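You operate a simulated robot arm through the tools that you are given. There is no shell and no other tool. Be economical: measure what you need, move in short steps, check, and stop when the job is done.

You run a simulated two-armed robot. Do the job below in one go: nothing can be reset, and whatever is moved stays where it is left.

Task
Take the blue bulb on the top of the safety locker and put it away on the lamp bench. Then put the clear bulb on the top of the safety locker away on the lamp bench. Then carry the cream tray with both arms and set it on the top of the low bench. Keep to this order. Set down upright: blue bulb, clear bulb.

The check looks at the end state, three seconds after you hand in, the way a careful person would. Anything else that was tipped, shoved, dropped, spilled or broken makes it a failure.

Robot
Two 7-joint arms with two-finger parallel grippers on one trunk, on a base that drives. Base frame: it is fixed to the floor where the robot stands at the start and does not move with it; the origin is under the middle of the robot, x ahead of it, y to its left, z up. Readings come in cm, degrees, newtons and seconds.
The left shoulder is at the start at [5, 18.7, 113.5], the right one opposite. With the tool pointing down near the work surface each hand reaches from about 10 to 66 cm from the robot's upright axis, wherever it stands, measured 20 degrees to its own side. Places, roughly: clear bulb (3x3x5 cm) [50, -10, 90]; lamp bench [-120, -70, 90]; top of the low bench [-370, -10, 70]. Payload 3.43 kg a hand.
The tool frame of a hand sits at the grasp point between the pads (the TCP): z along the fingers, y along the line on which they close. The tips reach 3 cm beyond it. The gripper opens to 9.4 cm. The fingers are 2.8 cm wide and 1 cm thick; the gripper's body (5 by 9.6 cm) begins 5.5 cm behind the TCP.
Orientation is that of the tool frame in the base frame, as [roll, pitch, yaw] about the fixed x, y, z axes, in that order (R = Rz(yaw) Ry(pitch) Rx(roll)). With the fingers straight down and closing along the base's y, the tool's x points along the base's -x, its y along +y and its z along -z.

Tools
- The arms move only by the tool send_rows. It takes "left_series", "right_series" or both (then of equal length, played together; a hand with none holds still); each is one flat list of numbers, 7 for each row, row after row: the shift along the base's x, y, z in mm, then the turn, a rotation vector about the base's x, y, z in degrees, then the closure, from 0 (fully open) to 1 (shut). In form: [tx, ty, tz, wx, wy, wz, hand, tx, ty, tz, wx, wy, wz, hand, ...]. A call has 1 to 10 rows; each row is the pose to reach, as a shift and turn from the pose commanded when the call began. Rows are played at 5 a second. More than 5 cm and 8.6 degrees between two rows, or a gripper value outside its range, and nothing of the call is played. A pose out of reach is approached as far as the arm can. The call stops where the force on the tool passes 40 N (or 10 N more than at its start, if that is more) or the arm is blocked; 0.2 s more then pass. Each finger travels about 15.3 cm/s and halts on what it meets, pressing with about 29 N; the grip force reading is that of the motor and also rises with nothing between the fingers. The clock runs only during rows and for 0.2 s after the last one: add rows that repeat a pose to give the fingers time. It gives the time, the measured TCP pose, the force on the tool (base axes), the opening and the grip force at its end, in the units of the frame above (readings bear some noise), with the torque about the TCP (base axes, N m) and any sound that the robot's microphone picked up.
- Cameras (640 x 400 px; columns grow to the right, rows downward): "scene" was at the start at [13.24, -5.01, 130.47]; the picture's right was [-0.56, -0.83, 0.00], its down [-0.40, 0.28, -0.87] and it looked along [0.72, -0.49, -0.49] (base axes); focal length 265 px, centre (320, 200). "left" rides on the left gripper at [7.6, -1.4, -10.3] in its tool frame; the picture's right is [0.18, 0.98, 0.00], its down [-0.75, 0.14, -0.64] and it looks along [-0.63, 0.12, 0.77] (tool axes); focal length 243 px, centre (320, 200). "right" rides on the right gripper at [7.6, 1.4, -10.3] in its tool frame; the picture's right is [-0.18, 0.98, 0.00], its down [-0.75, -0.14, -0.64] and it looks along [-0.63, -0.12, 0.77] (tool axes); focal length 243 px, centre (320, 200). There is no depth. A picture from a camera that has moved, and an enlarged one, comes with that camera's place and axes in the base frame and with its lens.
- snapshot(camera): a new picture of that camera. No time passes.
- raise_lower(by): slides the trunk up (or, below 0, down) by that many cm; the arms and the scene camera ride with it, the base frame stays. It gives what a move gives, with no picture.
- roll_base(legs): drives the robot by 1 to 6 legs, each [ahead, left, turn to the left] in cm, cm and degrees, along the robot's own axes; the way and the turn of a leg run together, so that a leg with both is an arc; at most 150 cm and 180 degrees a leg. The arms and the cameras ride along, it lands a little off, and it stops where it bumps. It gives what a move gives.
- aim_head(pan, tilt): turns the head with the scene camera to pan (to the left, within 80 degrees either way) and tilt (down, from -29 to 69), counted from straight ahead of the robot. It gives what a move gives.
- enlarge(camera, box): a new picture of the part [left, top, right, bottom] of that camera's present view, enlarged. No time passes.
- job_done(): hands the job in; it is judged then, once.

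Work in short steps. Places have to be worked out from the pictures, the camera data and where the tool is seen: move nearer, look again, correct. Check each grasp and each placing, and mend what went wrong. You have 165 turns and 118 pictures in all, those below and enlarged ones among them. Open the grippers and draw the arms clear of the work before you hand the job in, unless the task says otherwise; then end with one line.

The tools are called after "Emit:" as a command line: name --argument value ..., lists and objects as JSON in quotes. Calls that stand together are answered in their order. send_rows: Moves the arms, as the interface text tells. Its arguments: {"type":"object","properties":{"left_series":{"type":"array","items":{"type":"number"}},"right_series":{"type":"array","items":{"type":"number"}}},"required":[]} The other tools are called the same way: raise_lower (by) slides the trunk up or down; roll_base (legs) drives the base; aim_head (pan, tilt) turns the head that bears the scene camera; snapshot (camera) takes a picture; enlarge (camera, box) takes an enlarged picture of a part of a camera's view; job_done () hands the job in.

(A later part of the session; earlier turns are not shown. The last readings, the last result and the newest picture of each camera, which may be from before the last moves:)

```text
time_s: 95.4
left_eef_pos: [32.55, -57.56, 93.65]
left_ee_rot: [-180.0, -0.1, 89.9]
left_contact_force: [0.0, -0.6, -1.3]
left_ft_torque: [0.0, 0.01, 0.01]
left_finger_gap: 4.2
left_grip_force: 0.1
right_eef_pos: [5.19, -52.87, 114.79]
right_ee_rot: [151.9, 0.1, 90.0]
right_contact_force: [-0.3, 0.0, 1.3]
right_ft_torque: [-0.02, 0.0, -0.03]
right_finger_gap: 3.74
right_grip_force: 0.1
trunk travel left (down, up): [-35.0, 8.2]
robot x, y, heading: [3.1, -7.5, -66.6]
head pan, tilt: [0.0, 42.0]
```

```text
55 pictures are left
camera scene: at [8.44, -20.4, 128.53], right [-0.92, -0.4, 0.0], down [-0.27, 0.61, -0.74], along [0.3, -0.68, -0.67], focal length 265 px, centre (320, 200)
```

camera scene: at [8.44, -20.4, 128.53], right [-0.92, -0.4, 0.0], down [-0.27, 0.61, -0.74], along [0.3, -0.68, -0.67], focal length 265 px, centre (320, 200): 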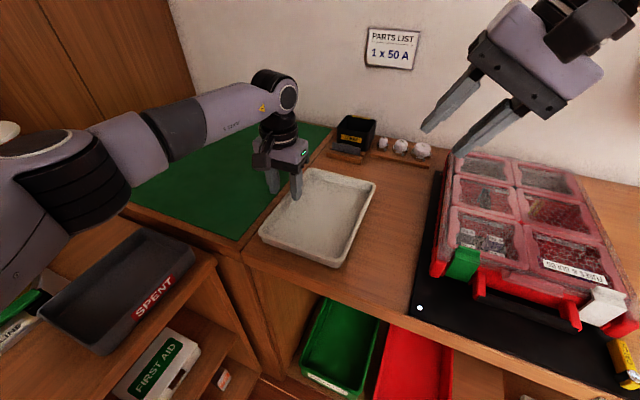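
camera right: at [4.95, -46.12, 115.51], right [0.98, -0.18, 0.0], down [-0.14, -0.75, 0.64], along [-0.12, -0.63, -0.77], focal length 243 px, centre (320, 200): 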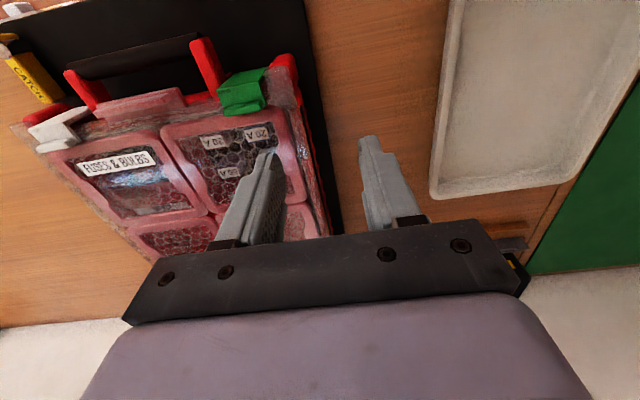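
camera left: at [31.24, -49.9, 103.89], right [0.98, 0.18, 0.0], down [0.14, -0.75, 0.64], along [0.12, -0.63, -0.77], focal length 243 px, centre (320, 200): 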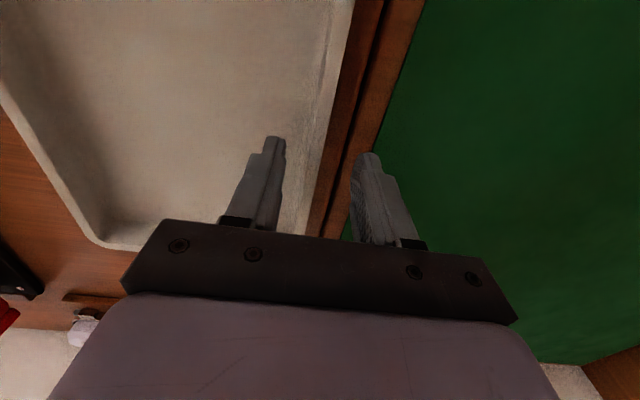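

The tilt is right. I bring the right hand to about 10 cm short of the wall along its own axis.

Emit:
send_rows --right_series '[20, -12, -30, 0, 0, 0, 0.6, 35, -25, -65, 0, 0, 0, 0.6, 50, -38, -105, 0, 0, 0, 0.6, 61, -47, -140, 0, 0, 0, 0.6]'

Emit:
snapshot --camera "scene"

Emit:
snapshot --camera "right"

```text
time_s: 96.4
left_eef_pos: [32.56, -57.48, 93.61]
left_ee_rot: [-179.9, 0.0, 90.0]
left_contact_force: [-0.5, -0.3, -0.4]
left_ft_torque: [-0.01, -0.02, 0.01]
left_finger_gap: 4.23
left_grip_force: 0.1
right_eef_pos: [11.44, -57.44, 100.58]
right_ee_rot: [151.8, 0.1, 89.9]
right_contact_force: [-0.8, 0.2, 0.0]
right_ft_torque: [0.03, 0.01, -0.01]
right_finger_gap: 3.77
right_grip_force: 0.2
trunk travel left (down, up): [-35.0, 8.2]
robot x, y, heading: [3.04, -7.18, -66.8]
head pan, tilt: [0.0, 42.0]
```

```text
54 pictures are left
camera scene: at [8.44, -20.43, 128.53], right [-0.92, -0.4, 0.0], down [-0.27, 0.61, -0.74], along [0.3, -0.68, -0.67], focal length 265 px, centre (320, 200)
```

scene: 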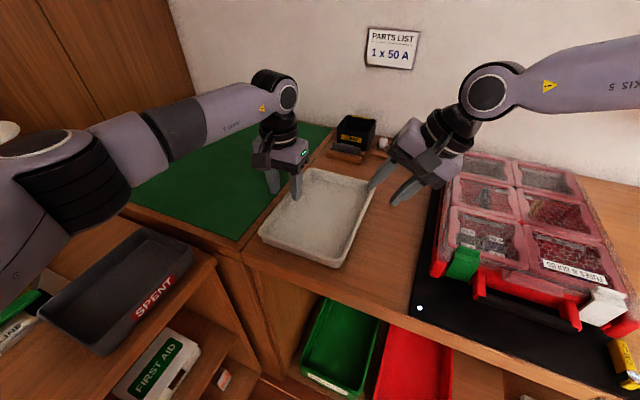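

```text
53 pictures are left
camera right: at [7.93, -49.96, 110.32], right [0.87, -0.19, 0.46], down [-0.43, -0.75, 0.5], along [0.25, -0.63, -0.73], focal length 243 px, centre (320, 200)
```

right: 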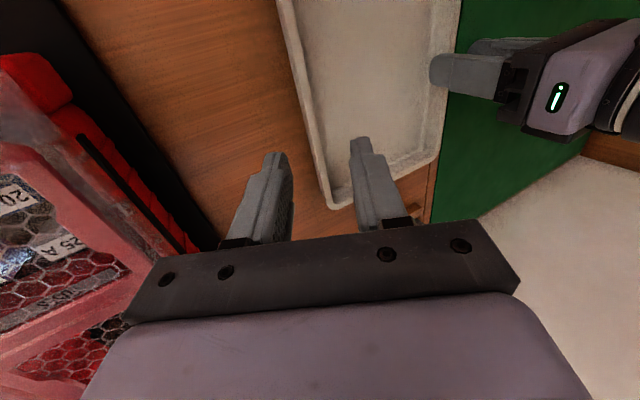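

Right wall outer edge at x about 15.6, rim centre 16. I advance along the tool axis most of the way and check.

Emit:
send_rows --right_series '[14, 0, -27, 0, 0, 0, 0.6, 28, 0, -54, 0, 0, 0, 0.6, 35, 0, -67, 0, 0, 0, 0.6]'

Emit:
snapshot --camera "right"

Emit:
enlarge --camera "scene" --box '[240, 130, 432, 250]'

```text
time_s: 97.2
left_eef_pos: [32.58, -57.56, 93.67]
left_ee_rot: [-180.0, 0.0, 90.0]
left_contact_force: [-0.3, 0.5, 0.8]
left_ft_torque: [-0.03, -0.02, -0.03]
left_finger_gap: 4.25
left_grip_force: 0.1
right_eef_pos: [12.67, -56.83, 95.24]
right_ee_rot: [151.8, 0.2, 89.9]
right_contact_force: [0.1, 0.2, -0.3]
right_ft_torque: [-0.01, -0.02, -0.01]
right_finger_gap: 3.77
right_grip_force: 0.1
right hand out of reach, approached as far as the arm can: row 2, 3
trunk travel left (down, up): [-35.0, 8.2]
robot x, y, heading: [3.16, -7.32, -66.4]
head pan, tilt: [0.0, 42.0]
```

```text
52 pictures are left
camera right: at [9.1, -49.32, 105.08], right [0.87, -0.19, 0.46], down [-0.43, -0.75, 0.5], along [0.26, -0.63, -0.73], focal length 243 px, centre (320, 200)
```

right: 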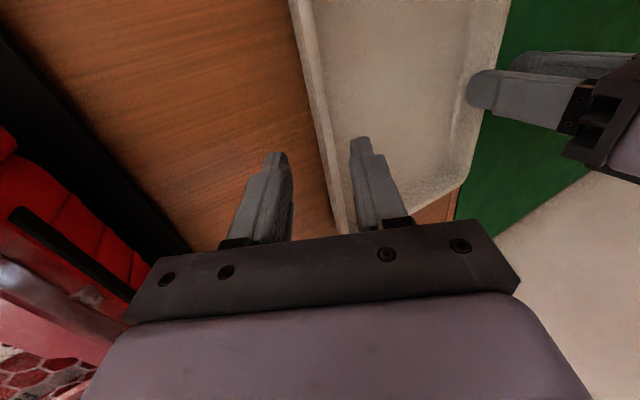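

```text
3.33 times, centred on (336, 190) of scene
camera zoom: at [8.45, -20.38, 128.53], right [-0.92, -0.4, 0.0], down [-0.27, 0.61, -0.74], along [0.3, -0.68, -0.67], focal length 885 px, centre (267, 233)
```

zoom: 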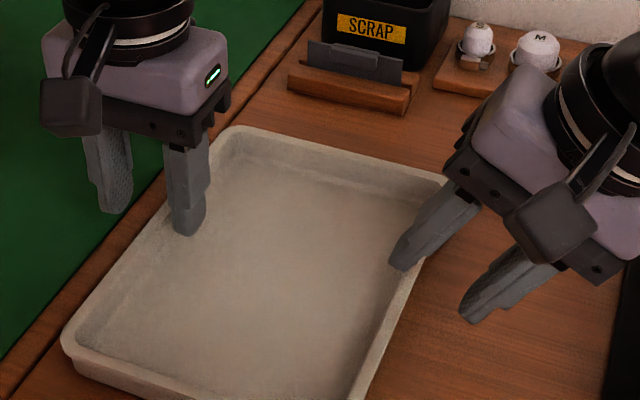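

The arm stops 3 cm short. I tilt the right hand 10° more, which puts its wrist further to its own side, then advance again.

Emit:
send_rows --right_series '[0, -3, 5, 0, -5, 0, 0.65, 0, -6, 8, 0, -10, 0, 0.68]'

Emit:
send_rows --right_series '[10, 0, -13, 0, 0, 0, 0.68, 18, 0, -23, 0, 0, 0, 0.68]'

Emit:
snapshot --camera "right"

Emit:
enlarge --camera "scene" --box '[240, 130, 432, 250]'

```text
time_s: 97.8
left_eef_pos: [32.64, -57.55, 93.82]
left_ee_rot: [-179.8, 0.0, 90.2]
left_contact_force: [-0.4, 0.1, -0.7]
left_ft_torque: [0.02, 0.0, 0.0]
left_finger_gap: 4.25
left_grip_force: 0.0
right_eef_pos: [12.61, -57.51, 96.02]
right_ee_rot: [141.8, 0.0, 90.0]
right_contact_force: [0.9, -0.9, -0.2]
right_ft_torque: [-0.02, -0.02, 0.04]
right_finger_gap: 2.99
right_grip_force: 0.1
trunk travel left (down, up): [-35.0, 8.2]
robot x, y, heading: [2.92, -7.39, -66.4]
head pan, tilt: [0.0, 42.0]
```

```text
time_s: 98.4
left_eef_pos: [32.61, -57.57, 93.68]
left_ee_rot: [-179.9, 0.0, 90.0]
left_contact_force: [-0.3, -0.1, 0.1]
left_ft_torque: [0.01, 0.03, 0.0]
left_finger_gap: 4.23
left_grip_force: 0.0
right_eef_pos: [13.78, -57.32, 93.96]
right_ee_rot: [142.0, -0.1, 89.7]
right_contact_force: [-0.9, 0.4, 0.3]
right_ft_torque: [0.0, 0.02, 0.01]
right_finger_gap: 3.0
right_grip_force: 0.1
right hand out of reach, approached as far as the arm can: row 2
trunk travel left (down, up): [-35.0, 8.2]
robot x, y, heading: [3.06, -7.21, -66.7]
head pan, tilt: [0.0, 42.0]
```

```text
50 pictures are left
camera right: at [8.6, -49.83, 103.07], right [0.77, -0.19, 0.61], down [-0.51, -0.75, 0.42], along [0.38, -0.63, -0.68], focal length 243 px, centre (320, 200)
```

right: 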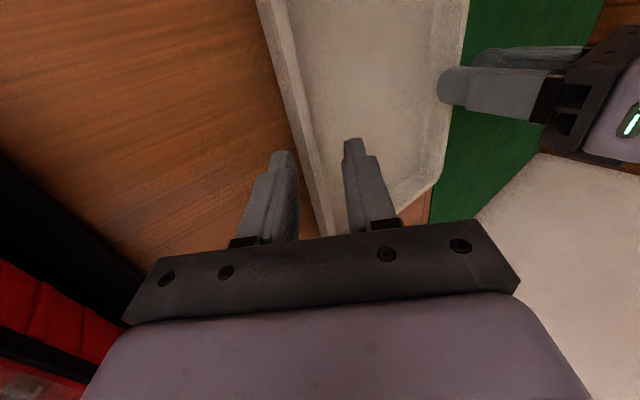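

```text
3.33 times, centred on (336, 190) of scene
camera zoom: at [8.43, -20.36, 128.53], right [-0.92, -0.4, 0.0], down [-0.27, 0.61, -0.74], along [0.3, -0.68, -0.67], focal length 885 px, centre (267, 233)
```

zoom: 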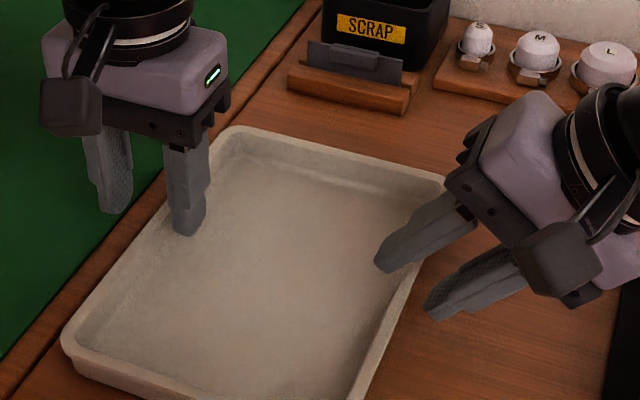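

Nearly there: it needs about 1 cm more inward and 2.6 cm down. I add 6° of tilt and advance further.

Emit:
send_rows --right_series '[0, 0, 0, 0, -6, 0, 0.68, 4, 0, -10, 0, -6, 0, 0.68, 8, 0, -20, 0, -6, 0, 0.68, 10, 0, -26, 0, -6, 0, 0.68]'

Emit:
snapshot --camera "right"

Emit:
enlarge --camera "scene" --box '[240, 130, 432, 250]'

```text
time_s: 99.4
left_eef_pos: [32.7, -57.43, 93.69]
left_ee_rot: [-179.9, 0.0, 89.9]
left_contact_force: [-0.3, -0.2, -0.8]
left_ft_torque: [0.02, 0.0, 0.01]
left_finger_gap: 4.2
left_grip_force: 0.1
right_eef_pos: [13.48, -56.97, 92.51]
right_ee_rot: [135.9, 0.0, 89.9]
right_contact_force: [-0.4, 0.4, 0.2]
right_ft_torque: [0.06, 0.01, 0.02]
right_finger_gap: 3.03
right_grip_force: 0.1
right hand out of reach, approached as far as the arm can: row 3, 4
trunk travel left (down, up): [-35.0, 8.2]
robot x, y, heading: [2.79, -7.48, -66.7]
head pan, tilt: [0.0, 42.0]
```

```text
48 pictures are left
camera right: at [7.56, -49.44, 100.96], right [0.71, -0.19, 0.68], down [-0.55, -0.75, 0.36], along [0.45, -0.63, -0.63], focal length 243 px, centre (320, 200)
```

right: 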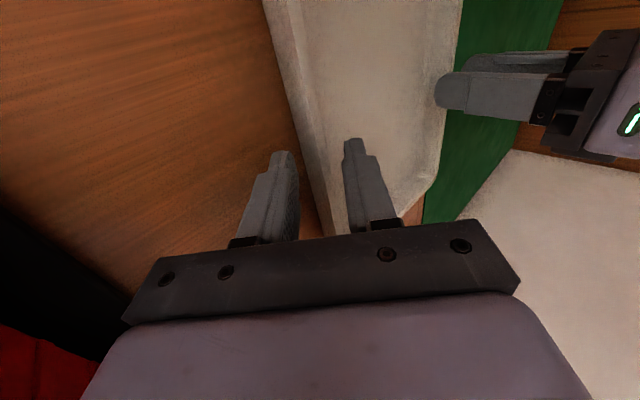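

```text
3.33 times, centred on (336, 190) of scene
camera zoom: at [8.45, -20.37, 128.53], right [-0.92, -0.4, 0.0], down [-0.27, 0.61, -0.74], along [0.3, -0.68, -0.67], focal length 885 px, centre (267, 233)
```

zoom: 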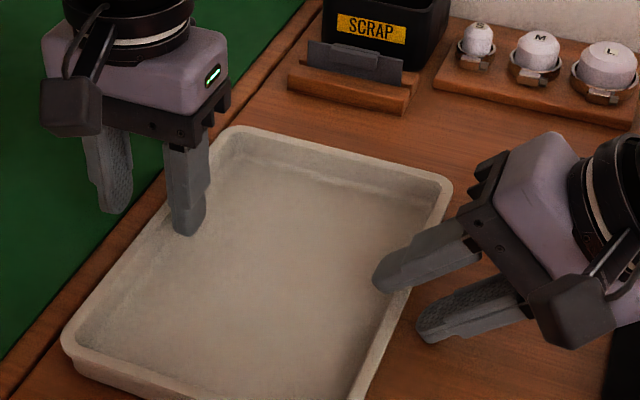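

The rim is centred between the right fingers but half a centimetre beyond the tips. I back both hands off slightly, then turn the base 4° left to give the right arm more room.

Emit:
send_rows --left_series '[-10, 0, 25, 0, 0, 0, 0.55, -30, 0, 40, 0, 0, 0, 0.55]' --right_series '[-15, 0, 15, 0, 0, 0, 0.68, -35, 0, 35, 0, 0, 0, 0.68]'

Emit:
roll_base --legs '[[0, 0, 4]]'

Emit:
send_rows --left_series '[0, 0, 0, 0, 0, -4, 0.55, 0, 0, 0, 0, 0, -4, 0.55]' --right_series '[0, 0, 0, 0, 0, -4, 0.68, 0, 0, 0, 0, 0, -4, 0.68]'

Emit:
snapshot --camera "scene"

```text
time_s: 100.0
left_eef_pos: [29.4, -57.5, 97.85]
left_ee_rot: [180.0, -0.1, 89.9]
left_contact_force: [0.2, 0.0, 0.4]
left_ft_torque: [-0.01, -0.07, -0.01]
left_finger_gap: 4.26
left_grip_force: 0.1
right_eef_pos: [10.04, -57.03, 96.07]
right_ee_rot: [136.0, 0.0, 89.8]
right_contact_force: [-1.1, -0.5, -0.5]
right_ft_torque: [0.0, -0.04, 0.02]
right_finger_gap: 2.99
right_grip_force: 0.0
trunk travel left (down, up): [-35.0, 8.2]
robot x, y, heading: [3.4, -7.56, -66.4]
head pan, tilt: [0.0, 42.0]
```

```text
time_s: 100.8
left_eef_pos: [32.75, -55.55, 97.73]
left_ee_rot: [-179.7, 0.1, 94.0]
left_contact_force: [0.0, -1.0, 0.7]
left_ft_torque: [-0.01, 0.0, -0.01]
left_finger_gap: 4.23
left_grip_force: 0.0
right_eef_pos: [13.53, -56.39, 96.08]
right_ee_rot: [136.0, 0.0, 93.7]
right_contact_force: [-0.9, -0.8, 0.4]
right_ft_torque: [0.0, 0.02, -0.01]
right_finger_gap: 3.0
right_grip_force: 0.1
trunk travel left (down, up): [-35.0, 8.2]
robot x, y, heading: [2.93, -7.33, -62.6]
head pan, tilt: [0.0, 42.0]
```

```text
time_s: 101.4
left_eef_pos: [32.7, -55.47, 97.75]
left_ee_rot: [-179.9, 0.0, 89.9]
left_contact_force: [0.4, 0.5, 0.1]
left_ft_torque: [0.0, 0.0, 0.01]
left_finger_gap: 4.21
left_grip_force: 0.0
right_eef_pos: [13.49, -56.32, 96.08]
right_ee_rot: [136.1, 0.0, 89.8]
right_contact_force: [1.1, 0.3, -0.2]
right_ft_torque: [-0.01, 0.01, 0.04]
right_finger_gap: 3.01
right_grip_force: 0.0
trunk travel left (down, up): [-35.0, 8.2]
robot x, y, heading: [2.56, -7.72, -62.8]
head pan, tilt: [0.0, 42.0]
```

```text
46 pictures are left
camera scene: at [9.32, -19.95, 128.53], right [-0.89, -0.46, 0.0], down [-0.31, 0.59, -0.74], along [0.34, -0.66, -0.67], focal length 265 px, centre (320, 200)
```

scene: 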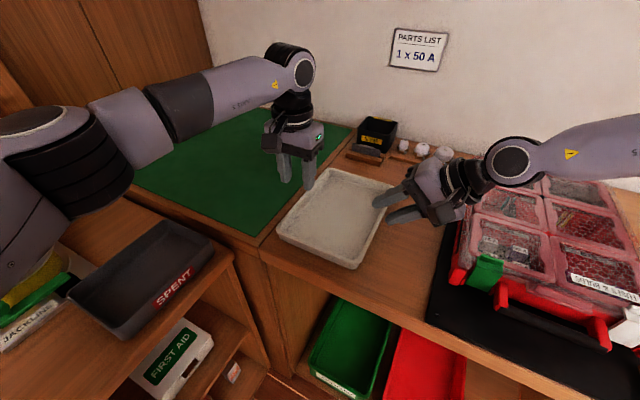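

I approach the right wall again along the tool axis.

Emit:
send_rows --right_series '[-11, -12, -10, 0, 0, 0, 0.68, -11, -12, -24, 0, 0, 0, 0.68, 0, -12, -36, 0, 0, 0, 0.68, 12, -12, -47, 0, 0, 0, 0.68]'

Emit:
snapshot --camera "right"

Emit:
enlarge --camera "scene" --box '[260, 130, 452, 250]'

```text
time_s: 102.6
left_eef_pos: [32.47, -55.21, 98.07]
left_ee_rot: [-180.0, 0.2, 89.8]
left_contact_force: [0.0, 0.4, -0.7]
left_ft_torque: [-0.01, -0.02, -0.04]
left_finger_gap: 4.23
left_grip_force: 0.1
right_eef_pos: [14.52, -57.62, 91.79]
right_ee_rot: [135.6, 0.4, 89.4]
right_contact_force: [-15.6, 6.5, 18.9]
right_ft_torque: [0.4, 0.57, 0.11]
right_finger_gap: 2.92
right_grip_force: 0.1
trunk travel left (down, up): [-35.0, 8.2]
robot x, y, heading: [2.43, -7.19, -62.9]
head pan, tilt: [0.0, 42.0]
stopped in row 4 (right hand): the force on the tool passed its limit (the readings are from after the stop); the commanded pose is now the measured one
```

```text
45 pictures are left
camera right: at [8.45, -50.05, 100.25], right [0.7, -0.19, 0.69], down [-0.56, -0.75, 0.36], along [0.45, -0.64, -0.63], focal length 243 px, centre (320, 200)
```

right: 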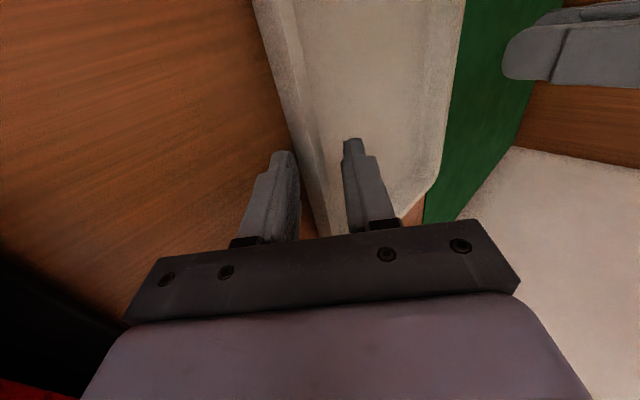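

```text
3.33 times, centred on (356, 190) of scene
camera zoom: at [9.04, -19.71, 128.59], right [-0.89, -0.46, 0.0], down [-0.3, 0.59, -0.75], along [0.34, -0.66, -0.67], focal length 885 px, centre (200, 233)
```

zoom: 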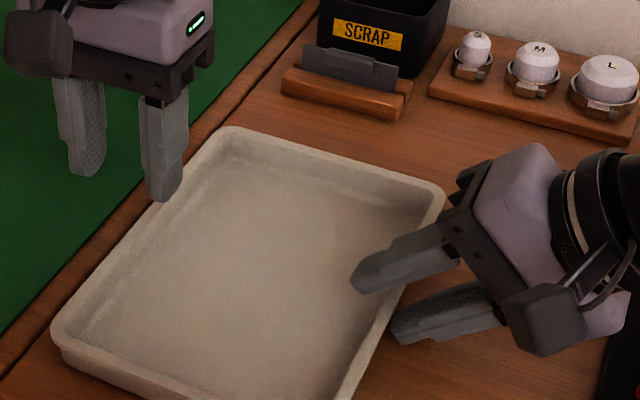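

The outer finger met the tray's outside wall: the tilt is too steep. I back the right hand off, then set the base slightly nearer and 5° further left so that a much smaller tilt will do.

Emit:
send_rows --right_series '[-14, 0, 14, 0, 0, 0, 0.68, -30, 0, 35, 0, 6, 0, 0.68, -50, 0, 70, 0, 13, 0, 0.6, -50, 0, 85, 0, 20, 0, 0.6, -50, 0, 90, 0, 24, 0, 0.6]'

Emit:
roll_base --legs '[[2.7, -1.4, 0], [0, 0, 4.7]]'

Emit:
snapshot --camera "scene"

```text
time_s: 103.8
left_eef_pos: [32.7, -55.54, 97.84]
left_ee_rot: [-179.9, -0.1, 89.8]
left_contact_force: [-0.3, -0.9, -0.2]
left_ft_torque: [0.0, 0.02, 0.01]
left_finger_gap: 4.22
left_grip_force: 0.0
right_eef_pos: [9.61, -57.97, 100.66]
right_ee_rot: [159.9, 0.3, 89.5]
right_contact_force: [-0.2, 0.2, -0.1]
right_ft_torque: [0.0, 0.02, 0.01]
right_finger_gap: 3.77
right_grip_force: 0.0
trunk travel left (down, up): [-35.0, 8.2]
robot x, y, heading: [2.82, -7.33, -62.5]
head pan, tilt: [0.0, 42.0]
```

```text
time_s: 105.1
left_eef_pos: [36.66, -55.91, 97.7]
left_ee_rot: [-179.9, 0.0, 94.6]
left_contact_force: [-0.5, 0.9, -0.4]
left_ft_torque: [-0.01, -0.01, 0.0]
left_finger_gap: 4.22
left_grip_force: 0.1
right_eef_pos: [13.79, -60.18, 100.54]
right_ee_rot: [159.7, 0.4, 94.4]
right_contact_force: [0.1, -0.5, 0.5]
right_ft_torque: [0.01, 0.01, 0.03]
right_finger_gap: 3.76
right_grip_force: 0.0
trunk travel left (down, up): [-35.0, 8.2]
robot x, y, heading: [3.2, -10.46, -57.9]
head pan, tilt: [0.0, 42.0]
```

```text
43 pictures are left
camera scene: at [10.29, -22.32, 128.53], right [-0.85, -0.53, 0.0], down [-0.36, 0.57, -0.74], along [0.39, -0.63, -0.67], focal length 265 px, centre (320, 200)
```

scene: 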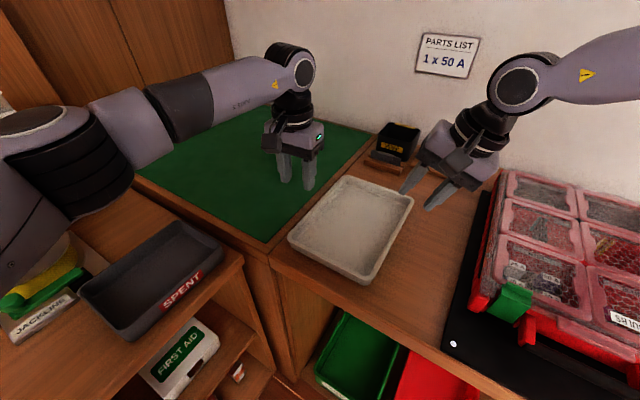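

No bump. I square both hands up again: left over its wall, right pre-positioned with a 20° tilt.

Emit:
send_rows --left_series '[-20, -8, 0, 0, 0, -4.6, 0.55, -41, -16, 0, 0, 0, -4.6, 0.55, -41, -16, 0, 0, 0, -4.6, 0.55]' --right_series '[0, 15, 0, 0, 0, -4.5, 0.6, 0, 27, -20, 0, 0, -4.5, 0.6, 3, 27, -45, 0, 0, -4.5, 0.6]'

Emit:
snapshot --camera "right"

Emit:
snapshot --camera "left"

```text
time_s: 105.9
left_eef_pos: [32.42, -57.44, 97.75]
left_ee_rot: [-179.9, 0.0, 90.0]
left_contact_force: [0.3, 0.1, -0.5]
left_ft_torque: [-0.01, -0.02, -0.03]
left_finger_gap: 4.23
left_grip_force: 0.1
right_eef_pos: [14.08, -57.6, 96.04]
right_ee_rot: [159.7, 0.3, 89.9]
right_contact_force: [0.0, 0.1, 0.5]
right_ft_torque: [0.03, 0.02, -0.01]
right_finger_gap: 3.77
right_grip_force: 0.0
trunk travel left (down, up): [-35.0, 8.2]
robot x, y, heading: [2.65, -10.37, -58.1]
head pan, tilt: [0.0, 42.0]
```

```text
42 pictures are left
camera right: at [11.95, -49.95, 106.27], right [0.92, -0.18, 0.34], down [-0.36, -0.75, 0.56], along [0.15, -0.64, -0.76], focal length 243 px, centre (320, 200)
```

right: 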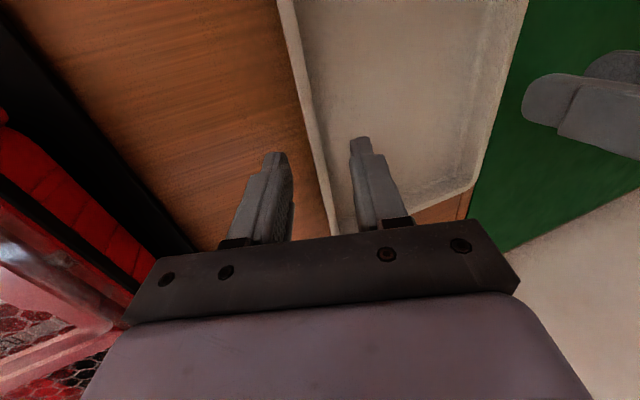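

```text
41 pictures are left
camera left: at [31.1, -49.84, 107.98], right [0.98, 0.18, 0.0], down [0.14, -0.75, 0.64], along [0.12, -0.63, -0.77], focal length 243 px, centre (320, 200)
```

left: 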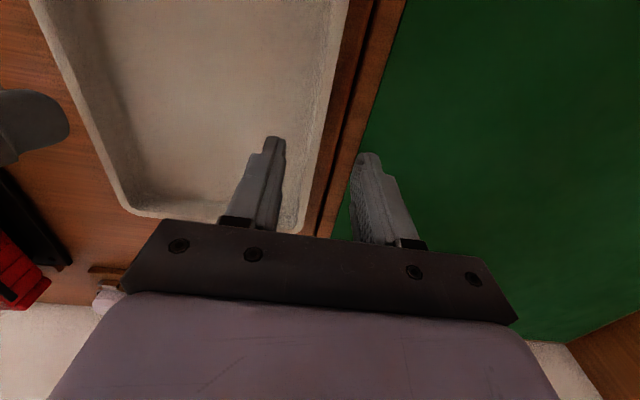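

Both hands line up with their walls (rim centres at x 15.95 and 32.4). I lower both to straddle the walls.

Emit:
send_rows --left_series '[0, 0, -25, 0, 0, 0, 0.55, 0, 0, -45, 0, 0, 0, 0.55, 0, 0, -55, 0, 0, 0, 0.55, 0, 0, -62, 0, 0, 0, 0.55]' --right_series '[3, 2, -15, 0, 0, 0, 0.6, 7, 2, -28, 0, 0, 0, 0.6, 11, 2, -38, 0, 0, 0, 0.6, 13.5, 2, -46, 0, 0, 0, 0.6]'

Emit:
snapshot --camera "right"

Emit:
enlarge --camera "scene" --box '[260, 130, 452, 250]'

```text
time_s: 106.9
left_eef_pos: [32.45, -57.33, 91.73]
left_ee_rot: [180.0, 0.1, 89.9]
left_contact_force: [-1.4, 0.3, -0.1]
left_ft_torque: [0.0, -0.02, 0.0]
left_finger_gap: 4.22
left_grip_force: 0.1
right_eef_pos: [15.38, -57.27, 91.69]
right_ee_rot: [159.5, 0.6, 89.9]
right_contact_force: [-8.5, 1.3, 19.5]
right_ft_torque: [0.29, 0.67, 0.11]
right_finger_gap: 3.82
right_grip_force: 0.5
trunk travel left (down, up): [-35.0, 8.2]
robot x, y, heading: [3.11, -10.19, -58.1]
head pan, tilt: [0.0, 42.0]
```

```text
40 pictures are left
camera right: at [13.18, -49.64, 101.92], right [0.92, -0.18, 0.35], down [-0.36, -0.75, 0.56], along [0.16, -0.64, -0.75], focal length 243 px, centre (320, 200)
```

right: 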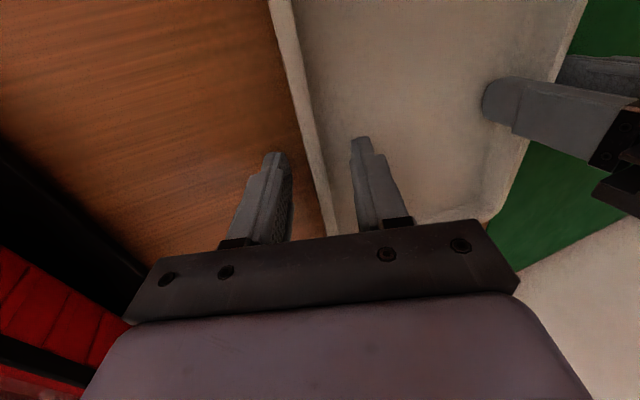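

```text
3.33 times, centred on (356, 190) of scene
camera zoom: at [10.11, -22.18, 128.61], right [-0.85, -0.53, 0.0], down [-0.35, 0.57, -0.74], along [0.39, -0.63, -0.67], focal length 885 px, centre (200, 233)
```

zoom: 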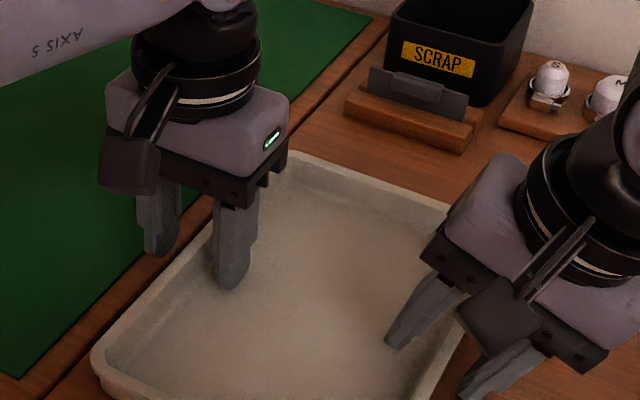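

The right fingertip found the bench top at z about 87.9, so the rim is near 91 and both hands straddle well. I lift the right 4 mm, ease its tilt a little, then close both hands step by step.

Emit:
send_rows --left_series '[0, 0, 2, 0, 0, 0, 0.55, 0, 0, 2, 0, 0, 0, 0.55]' --right_series '[0, 0, 4, 0, 3, 0, 0.6, 0, 0, 4, 0, 6, 0, 0.6]'

Emit:
send_rows --left_series '[0, 0, 0, 0, 0, 0, 0.7, 0, 0, 0, 0, 0, 0, 0.8, 0, 0, 0, 0, 0, 0, 0.9, 0, 0, 0, 0, 0, 0, 1, 0, 0, 0, 0, 0, 0, 1]' --right_series '[0, 0, 0, 0, 0, 0, 0.7, 0, 0, 0, 0, 0, 0, 0.8, 0, 0, 0, 0, 0, 0, 0.9, 0, 0, 0, 0, 0, 0, 1, 0, 0, 0, 0, 0, 0, 1]'

Emit:
snapshot --camera "right"

Emit:
snapshot --camera "scene"

```text
time_s: 107.5
left_eef_pos: [32.4, -57.41, 91.72]
left_ee_rot: [-179.9, 0.0, 90.1]
left_contact_force: [0.5, -0.1, 0.5]
left_ft_torque: [0.01, 0.02, -0.01]
left_finger_gap: 4.22
left_grip_force: 0.1
right_eef_pos: [15.07, -57.24, 91.99]
right_ee_rot: [165.9, 0.4, 90.0]
right_contact_force: [0.0, 0.1, 0.4]
right_ft_torque: [0.04, 0.04, -0.01]
right_finger_gap: 3.77
right_grip_force: 0.1
right hand out of reach, approached as far as the arm can: row 2
trunk travel left (down, up): [-35.0, 8.2]
robot x, y, heading: [2.73, -10.5, -58.2]
head pan, tilt: [0.0, 42.0]
```

```text
time_s: 108.7
left_eef_pos: [32.0, -57.47, 91.65]
left_ee_rot: [-179.4, 0.0, 89.7]
left_contact_force: [-25.5, 0.1, 1.6]
left_ft_torque: [-0.31, 0.22, 0.38]
left_finger_gap: 0.37
left_grip_force: 29.2
right_eef_pos: [15.48, -57.15, 92.17]
right_ee_rot: [165.4, 0.6, 89.9]
right_contact_force: [25.5, -1.1, -1.0]
right_ft_torque: [0.21, -0.07, -0.57]
right_finger_gap: 0.73
right_grip_force: 28.5
trunk travel left (down, up): [-35.0, 8.2]
robot x, y, heading: [2.92, -10.52, -58.1]
head pan, tilt: [0.0, 42.0]
```

```text
38 pictures are left
camera right: at [14.12, -49.66, 102.47], right [0.95, -0.18, 0.25], down [-0.3, -0.75, 0.59], along [0.08, -0.64, -0.77], focal length 243 px, centre (320, 200)
```

right: 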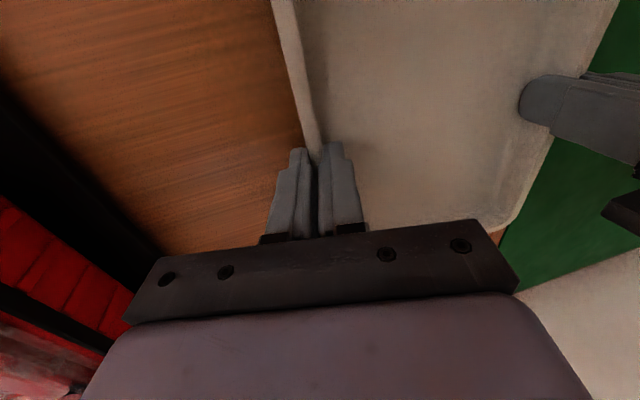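

```text
37 pictures are left
camera scene: at [10.27, -22.34, 128.53], right [-0.85, -0.53, 0.0], down [-0.35, 0.57, -0.74], along [0.39, -0.63, -0.67], focal length 265 px, centre (320, 200)
```

scene: 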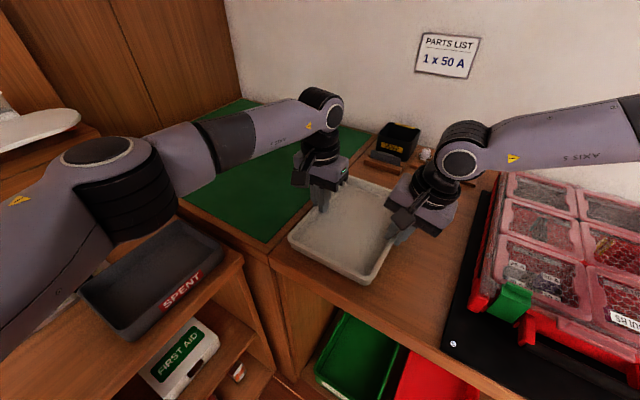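

Both walls are gripped, but the hands stretch the tray with about 25 N. I ease them toward one another by a few millimetres.

Emit:
send_rows --left_series '[-2, 0, 0, 0, 0, 0, 1, -5, 0, 0, 0, 0, 0, 1, -5, 0, 0, 0, 0, 0, 1]' --right_series '[1, 0, 0, 0, 0, 0, 1, 3, 0, 0, 0, 0, 0, 1, 3, 0, 0, 0, 0, 0, 1]'

```text
time_s: 109.5
left_eef_pos: [31.88, -57.48, 91.81]
left_ee_rot: [-179.7, -0.1, 89.9]
left_contact_force: [-18.1, 2.8, 2.3]
left_ft_torque: [0.04, 0.21, 0.05]
left_finger_gap: 0.34
left_grip_force: 29.2
right_eef_pos: [15.15, -57.24, 92.16]
right_ee_rot: [165.6, 0.6, 89.9]
right_contact_force: [17.6, -2.0, -0.7]
right_ft_torque: [-0.14, 0.09, -0.5]
right_finger_gap: 0.71
right_grip_force: 28.6
trunk travel left (down, up): [-35.0, 8.2]
robot x, y, heading: [2.4, -10.25, -58.0]
head pan, tilt: [0.0, 42.0]
```

Emit:
send_rows --left_series '[-3, 0, 0, 0, 0, 0, 1, -5, 0, 0, 0, 0, 0, 1, -5, 0, 0, 0, 0, 0, 1]'

Emit:
raise_lower --by 2

Emit:
snapshot --camera "scene"

```text
time_s: 110.3
left_eef_pos: [31.77, -57.48, 91.71]
left_ee_rot: [179.9, -0.1, 90.2]
left_contact_force: [1.7, 1.9, 2.1]
left_ft_torque: [0.53, 0.01, -0.25]
left_finger_gap: 0.37
left_grip_force: 28.8
right_eef_pos: [15.11, -57.23, 92.31]
right_ee_rot: [165.9, 0.4, 89.8]
right_contact_force: [-0.5, -3.5, 4.3]
right_ft_torque: [-0.25, 0.4, -0.36]
right_finger_gap: 0.66
right_grip_force: 29.3
trunk travel left (down, up): [-35.0, 8.2]
robot x, y, heading: [2.94, -9.95, -58.0]
head pan, tilt: [0.0, 42.0]
```

```text
time_s: 111.0
left_eef_pos: [31.58, -57.58, 93.59]
left_ee_rot: [179.8, 0.0, 90.1]
left_contact_force: [9.9, 4.4, 0.1]
left_ft_torque: [0.32, -0.34, -0.31]
left_finger_gap: 0.35
left_grip_force: 29.3
right_eef_pos: [15.02, -57.19, 94.05]
right_ee_rot: [166.1, 0.4, 89.7]
right_contact_force: [-9.5, -4.5, -2.8]
right_ft_torque: [-0.35, 0.73, -0.4]
right_finger_gap: 0.65
right_grip_force: 28.8
trunk travel left (down, up): [-37.0, 6.2]
robot x, y, heading: [2.86, -10.41, -58.0]
head pan, tilt: [0.0, 42.0]
```

```text
36 pictures are left
camera scene: at [10.28, -22.37, 130.53], right [-0.85, -0.53, 0.0], down [-0.35, 0.57, -0.74], along [0.39, -0.63, -0.67], focal length 265 px, centre (320, 200)
```

scene: 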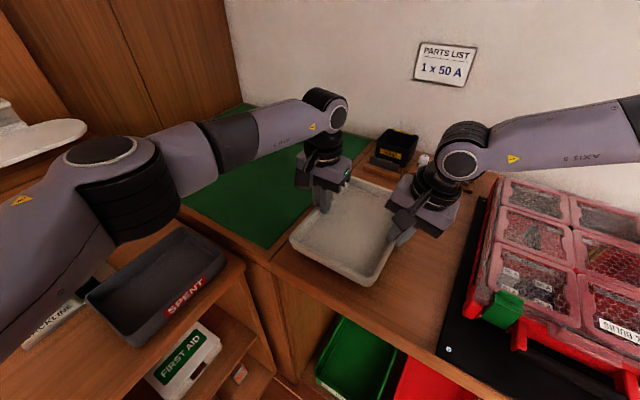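

The tray comes up with the hands. I raise the trunk the rest of its travel and check that it is level.

Emit:
raise_lower --by 6

Emit:
snapshot --camera "scene"

```text
time_s: 112.0
left_eef_pos: [31.62, -57.56, 99.75]
left_ee_rot: [180.0, 0.0, 90.1]
left_contact_force: [19.0, 3.8, 0.9]
left_ft_torque: [0.03, -0.49, -0.33]
left_finger_gap: 0.36
left_grip_force: 29.1
right_eef_pos: [15.0, -57.29, 100.09]
right_ee_rot: [166.1, 0.4, 90.0]
right_contact_force: [-18.3, -3.8, -1.9]
right_ft_torque: [-0.05, 0.85, -0.35]
right_finger_gap: 0.67
right_grip_force: 29.2
trunk travel left (down, up): [-43.0, 0.2]
robot x, y, heading: [2.95, -10.4, -58.0]
head pan, tilt: [0.0, 42.0]
```

```text
35 pictures are left
camera scene: at [10.28, -22.37, 136.53], right [-0.85, -0.53, 0.0], down [-0.35, 0.57, -0.74], along [0.39, -0.63, -0.67], focal length 265 px, centre (320, 200)
```

scene: 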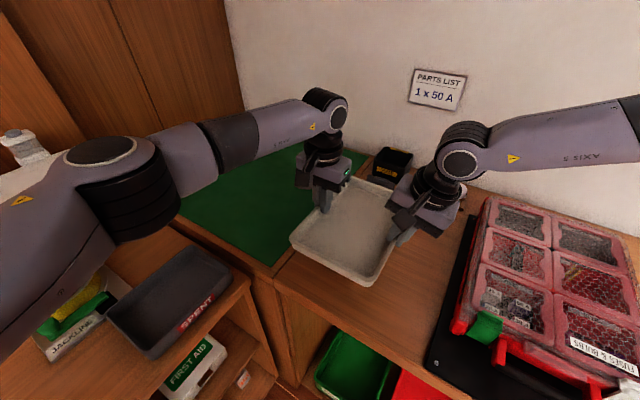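

The tray is level and 8 cm up. I relieve the side squeeze, then back straight out along +y so that the tray stays clear of the sorter.

Emit:
send_rows --left_series '[2, 0, 0, 0, 0, 0, 1, 3, 0, 0, 0, 0, 0, 1]'

Emit:
roll_base --legs '[[-29.7, 18.6, 0]]'

Emit:
snapshot --camera "scene"

```text
time_s: 112.6
left_eef_pos: [31.73, -57.54, 99.75]
left_ee_rot: [-179.8, 0.0, 90.0]
left_contact_force: [13.2, 4.5, 2.1]
left_ft_torque: [-0.09, -0.35, -0.25]
left_finger_gap: 0.33
left_grip_force: 28.8
right_eef_pos: [15.13, -57.24, 100.09]
right_ee_rot: [165.9, 0.4, 89.9]
right_contact_force: [-14.3, -3.7, -1.8]
right_ft_torque: [0.04, 0.79, -0.46]
right_finger_gap: 0.65
right_grip_force: 28.7
trunk travel left (down, up): [-43.0, 0.2]
robot x, y, heading: [2.87, -10.3, -57.8]
head pan, tilt: [0.0, 42.0]
```

```text
time_s: 114.8
left_eef_pos: [31.74, -22.52, 99.6]
left_ee_rot: [-179.9, 0.1, 89.9]
left_contact_force: [10.9, 3.7, 1.4]
left_ft_torque: [0.07, -0.32, -0.17]
left_finger_gap: 0.34
left_grip_force: 29.4
right_eef_pos: [15.1, -22.07, 100.25]
right_ee_rot: [165.7, 0.5, 89.9]
right_contact_force: [-10.9, -3.6, -3.0]
right_ft_torque: [-0.09, 0.71, -0.41]
right_finger_gap: 0.64
right_grip_force: 29.1
trunk travel left (down, up): [-43.0, 0.2]
robot x, y, heading: [2.51, 24.39, -58.0]
head pan, tilt: [0.0, 42.0]
```

```text
34 pictures are left
camera scene: at [10.23, 12.71, 136.54], right [-0.85, -0.53, 0.0], down [-0.35, 0.57, -0.74], along [0.39, -0.63, -0.67], focal length 265 px, centre (320, 200)
```

scene: 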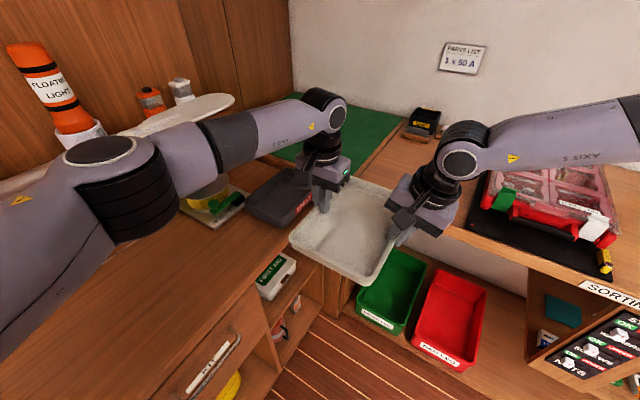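

Clear. I back away from the corner into the open floor, then turn toward -x where the low bench lies.

Emit:
roll_base --legs '[[-45, 0, 0], [0, 0, -61], [0, 0, -61]]'

Emit:
aim_head --pan 0 --tilt 20

Emit:
snapshot --camera "scene"

```text
time_s: 122.9
left_eef_pos: [-76.0, 63.05, 99.69]
left_ee_rot: [180.0, -0.1, -31.9]
left_contact_force: [1.4, -3.2, 0.3]
left_ft_torque: [-0.21, 0.05, -0.08]
left_finger_gap: 0.33
left_grip_force: 28.7
right_eef_pos: [-66.87, 77.06, 100.12]
right_ee_rot: [165.8, 0.4, -32.0]
right_contact_force: [-1.2, 2.6, -2.4]
right_ft_torque: [0.46, -0.17, -0.4]
right_finger_gap: 0.65
right_grip_force: 29.2
trunk travel left (down, up): [-43.0, 0.2]
robot x, y, heading: [-20.53, 62.5, -179.9]
head pan, tilt: [0.0, 42.0]
```

```text
time_s: 123.7
left_eef_pos: [-75.84, 62.97, 99.62]
left_ee_rot: [-180.0, 0.0, -31.9]
left_contact_force: [2.1, -0.7, 0.6]
left_ft_torque: [-0.16, 0.1, -0.01]
left_finger_gap: 0.33
left_grip_force: 28.8
right_eef_pos: [-66.87, 76.94, 100.07]
right_ee_rot: [165.9, 0.4, -32.0]
right_contact_force: [-2.0, -0.1, -2.8]
right_ft_torque: [0.35, -0.2, -0.26]
right_finger_gap: 0.64
right_grip_force: 28.6
trunk travel left (down, up): [-43.0, 0.2]
robot x, y, heading: [-20.53, 62.36, -180.1]
head pan, tilt: [0.0, 20.0]
```

```text
33 pictures are left
camera scene: at [-35.93, 62.68, 139.96], right [0.0, 1.0, 0.0], down [0.34, 0.0, -0.94], along [-0.94, 0.0, -0.34], focal length 265 px, centre (320, 200)
```

scene: 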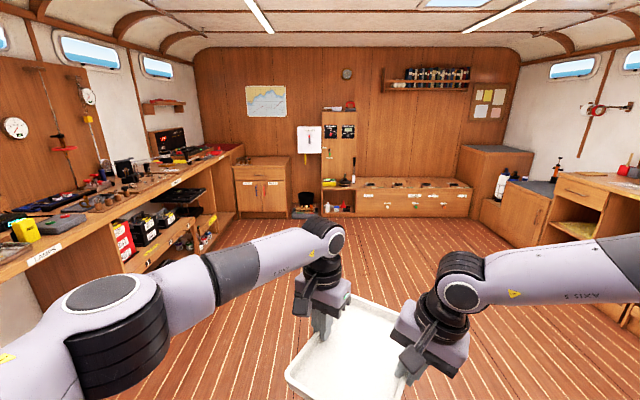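

The low bench is the two-door cabinet ahead at about (-360, -10). I enlarge it.

Emit:
enlarge --camera "scene" --box '[200, 120, 360, 220]'

```text
4.00 times, centred on (280, 170) of scene
camera zoom: at [-35.93, 62.68, 139.96], right [0.0, 1.0, 0.0], down [0.34, 0.0, -0.94], along [-0.94, 0.0, -0.34], focal length 1062 px, centre (480, 320)
```

zoom: 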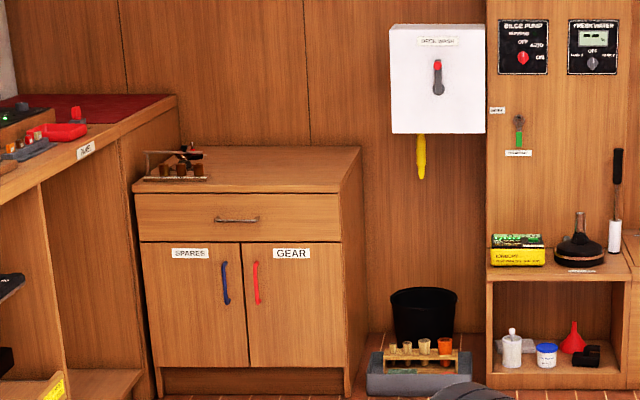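

The bench top spans about x -336 to -402, y -36 to 22, with a small rack on its left end; the right part is free. I drive most of the way and look again.

Emit:
roll_base --legs '[[105, 5, 0], [105, 5, 0]]'

Emit:
aim_head --pan 15 --tilt 30

Emit:
snapshot --camera "scene"

```text
time_s: 134.2
left_eef_pos: [-287.48, 57.04, 99.71]
left_ee_rot: [179.9, 0.0, -33.2]
left_contact_force: [0.5, -2.0, -0.3]
left_ft_torque: [-0.29, 0.19, -0.02]
left_finger_gap: 0.35
left_grip_force: 29.2
right_eef_pos: [-278.16, 70.67, 100.13]
right_ee_rot: [165.8, 0.4, -33.3]
right_contact_force: [0.2, 1.7, -0.4]
right_ft_torque: [0.33, -0.22, -0.15]
right_finger_gap: 0.62
right_grip_force: 29.3
trunk travel left (down, up): [-43.0, 0.2]
robot x, y, heading: [-232.4, 55.41, 178.8]
head pan, tilt: [0.0, 20.0]
```

```text
time_s: 135.0
left_eef_pos: [-287.47, 56.95, 99.41]
left_ee_rot: [180.0, 0.0, -33.2]
left_contact_force: [1.1, -0.2, -0.4]
left_ft_torque: [-0.27, 0.18, 0.01]
left_finger_gap: 0.34
left_grip_force: 28.5
right_eef_pos: [-278.08, 70.82, 100.1]
right_ee_rot: [165.9, 0.4, -33.4]
right_contact_force: [-1.5, -0.1, -1.3]
right_ft_torque: [0.32, -0.15, -0.2]
right_finger_gap: 0.61
right_grip_force: 28.8
trunk travel left (down, up): [-43.0, 0.2]
robot x, y, heading: [-232.22, 55.4, 178.9]
head pan, tilt: [15.0, 30.0]
```

```text
31 pictures are left
camera scene: at [-246.93, 53.43, 138.36], right [-0.24, 0.97, 0.0], down [0.49, 0.12, -0.87], along [-0.84, -0.21, -0.5], focal length 265 px, centre (320, 200)
```

scene: 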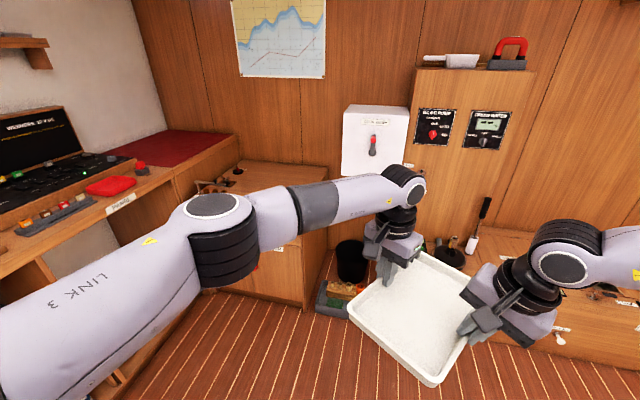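

I turn left to the approach heading of about -148° here in the open, then look at the bench top again.

Emit:
roll_base --legs '[[0, 0, 33.1]]'

Emit:
aim_head --pan -25 --tilt 30

Emit:
snapshot --camera "scene"

```text
time_s: 137.0
left_eef_pos: [-279.18, 26.3, 99.71]
left_ee_rot: [180.0, 0.0, 0.2]
left_contact_force: [-1.4, 0.0, -1.0]
left_ft_torque: [-0.39, -0.05, -0.11]
left_finger_gap: 0.34
left_grip_force: 29.2
right_eef_pos: [-279.14, 42.98, 100.15]
right_ee_rot: [166.0, 0.4, 0.0]
right_contact_force: [1.3, -0.7, -0.7]
right_ft_torque: [0.39, 0.04, 0.27]
right_finger_gap: 0.6
right_grip_force: 29.2
trunk travel left (down, up): [-43.0, 0.2]
robot x, y, heading: [-232.15, 55.13, -147.6]
head pan, tilt: [15.0, 30.0]
```

```text
time_s: 138.1
left_eef_pos: [-279.28, 26.22, 99.57]
left_ee_rot: [-179.9, 0.0, 0.2]
left_contact_force: [1.2, 0.5, -0.7]
left_ft_torque: [-0.31, 0.01, 0.02]
left_finger_gap: 0.35
left_grip_force: 29.2
right_eef_pos: [-278.97, 42.95, 100.18]
right_ee_rot: [165.9, 0.4, 0.1]
right_contact_force: [-1.3, -0.4, -0.8]
right_ft_torque: [0.41, 0.04, -0.16]
right_finger_gap: 0.6
right_grip_force: 29.1
trunk travel left (down, up): [-43.0, 0.2]
robot x, y, heading: [-231.96, 55.27, -148.0]
head pan, tilt: [-25.0, 30.0]
```

```text
30 pictures are left
camera scene: at [-246.22, 51.19, 138.36], right [-0.13, 0.99, 0.0], down [0.5, 0.06, -0.87], along [-0.86, -0.11, -0.5], focal length 265 px, centre (320, 200)
```

scene: 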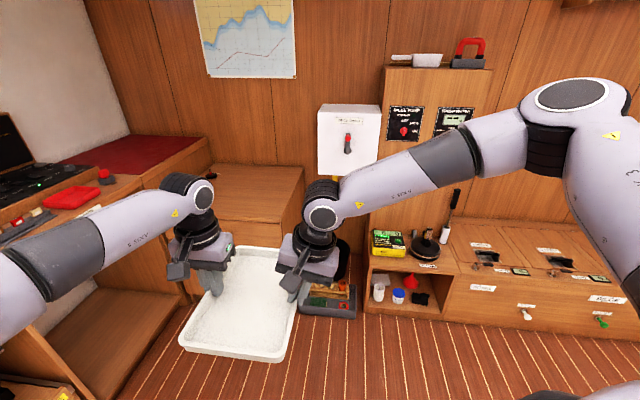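

The tray is now aligned with its long side along x, centred at (-279, 35). I drive partway toward the target spot of about (-355, 5).

Emit:
roll_base --legs '[[47, -8, 0]]'

Emit:
aim_head --pan -22 --tilt 42

Emit:
snapshot --camera "scene"

Emit:
snapshot --camera "left"

```text
time_s: 140.9
left_eef_pos: [-323.14, 8.21, 99.56]
left_ee_rot: [180.0, 0.0, 0.1]
left_contact_force: [-1.6, 0.2, -1.0]
left_ft_torque: [-0.4, -0.06, -0.06]
left_finger_gap: 0.37
left_grip_force: 28.5
right_eef_pos: [-322.98, 24.95, 100.06]
right_ee_rot: [165.9, 0.3, 0.0]
right_contact_force: [0.9, -0.8, -1.2]
right_ft_torque: [0.35, 0.06, 0.27]
right_finger_gap: 0.64
right_grip_force: 28.8
trunk travel left (down, up): [-43.0, 0.2]
robot x, y, heading: [-275.99, 37.22, -148.0]
head pan, tilt: [-25.0, 30.0]
```

```text
time_s: 141.7
left_eef_pos: [-323.05, 8.13, 99.75]
left_ee_rot: [-179.9, 0.1, 0.1]
left_contact_force: [-1.6, 0.7, -1.0]
left_ft_torque: [-0.42, -0.08, -0.08]
left_finger_gap: 0.34
left_grip_force: 29.4
right_eef_pos: [-322.94, 24.79, 100.09]
right_ee_rot: [165.9, 0.5, 0.0]
right_contact_force: [1.6, -0.9, -1.2]
right_ft_torque: [0.39, 0.02, 0.23]
right_finger_gap: 0.58
right_grip_force: 28.7
trunk travel left (down, up): [-43.0, 0.2]
robot x, y, heading: [-276.22, 37.42, -147.9]
head pan, tilt: [-22.0, 42.0]
```

```text
29 pictures are left
camera scene: at [-289.39, 32.69, 136.54], right [-0.18, 0.98, 0.0], down [0.66, 0.12, -0.74], along [-0.73, -0.13, -0.67], focal length 265 px, centre (320, 200)
```

scene: 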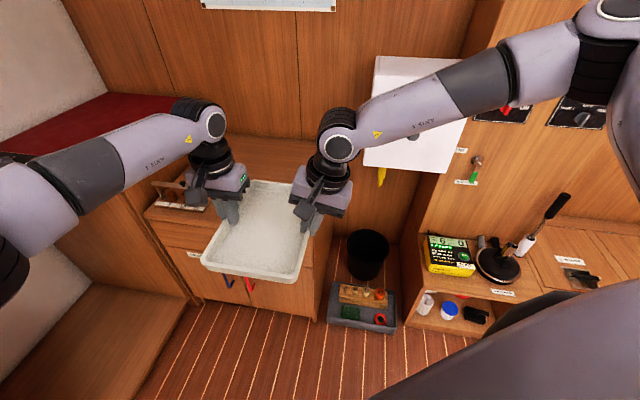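

```text
28 pictures are left
camera left: at [-315.5, 9.59, 109.96], right [0.19, -0.98, 0.0], down [-0.75, -0.14, 0.64], along [-0.63, -0.12, -0.77], focal length 243 px, centre (320, 200)
```

left: 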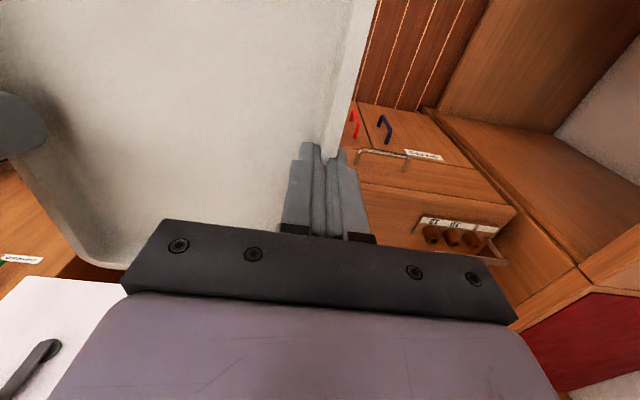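

Front edge of the bench is at about x -342, the rack's near end at y about -17. I need to shift the tray by (-35, -10); I drive in two short legs.

Emit:
roll_base --legs '[[24, -6.6, 0]]'

Emit:
snapshot --camera "left"

```text
time_s: 143.4
left_eef_pos: [-346.26, 1.57, 99.66]
left_ee_rot: [179.9, 0.0, 0.1]
left_contact_force: [0.6, 0.1, -1.9]
left_ft_torque: [-0.44, -0.01, -0.02]
left_finger_gap: 0.33
left_grip_force: 29.1
right_eef_pos: [-345.97, 18.16, 100.07]
right_ee_rot: [165.9, 0.4, 0.0]
right_contact_force: [0.5, -0.5, -0.2]
right_ft_torque: [0.32, 0.0, -0.16]
right_finger_gap: 0.62
right_grip_force: 28.5
trunk travel left (down, up): [-43.0, 0.2]
robot x, y, heading: [-298.85, 30.63, -147.9]
head pan, tilt: [-22.0, 42.0]
```

```text
27 pictures are left
camera left: at [-338.57, 2.92, 109.93], right [0.19, -0.98, 0.0], down [-0.75, -0.14, 0.64], along [-0.63, -0.12, -0.77], focal length 243 px, centre (320, 200)
```

left: 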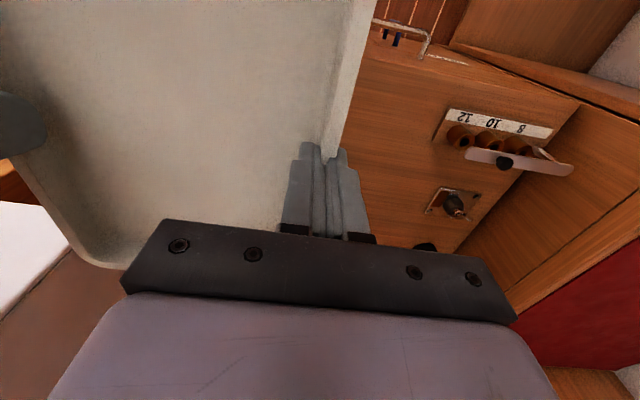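

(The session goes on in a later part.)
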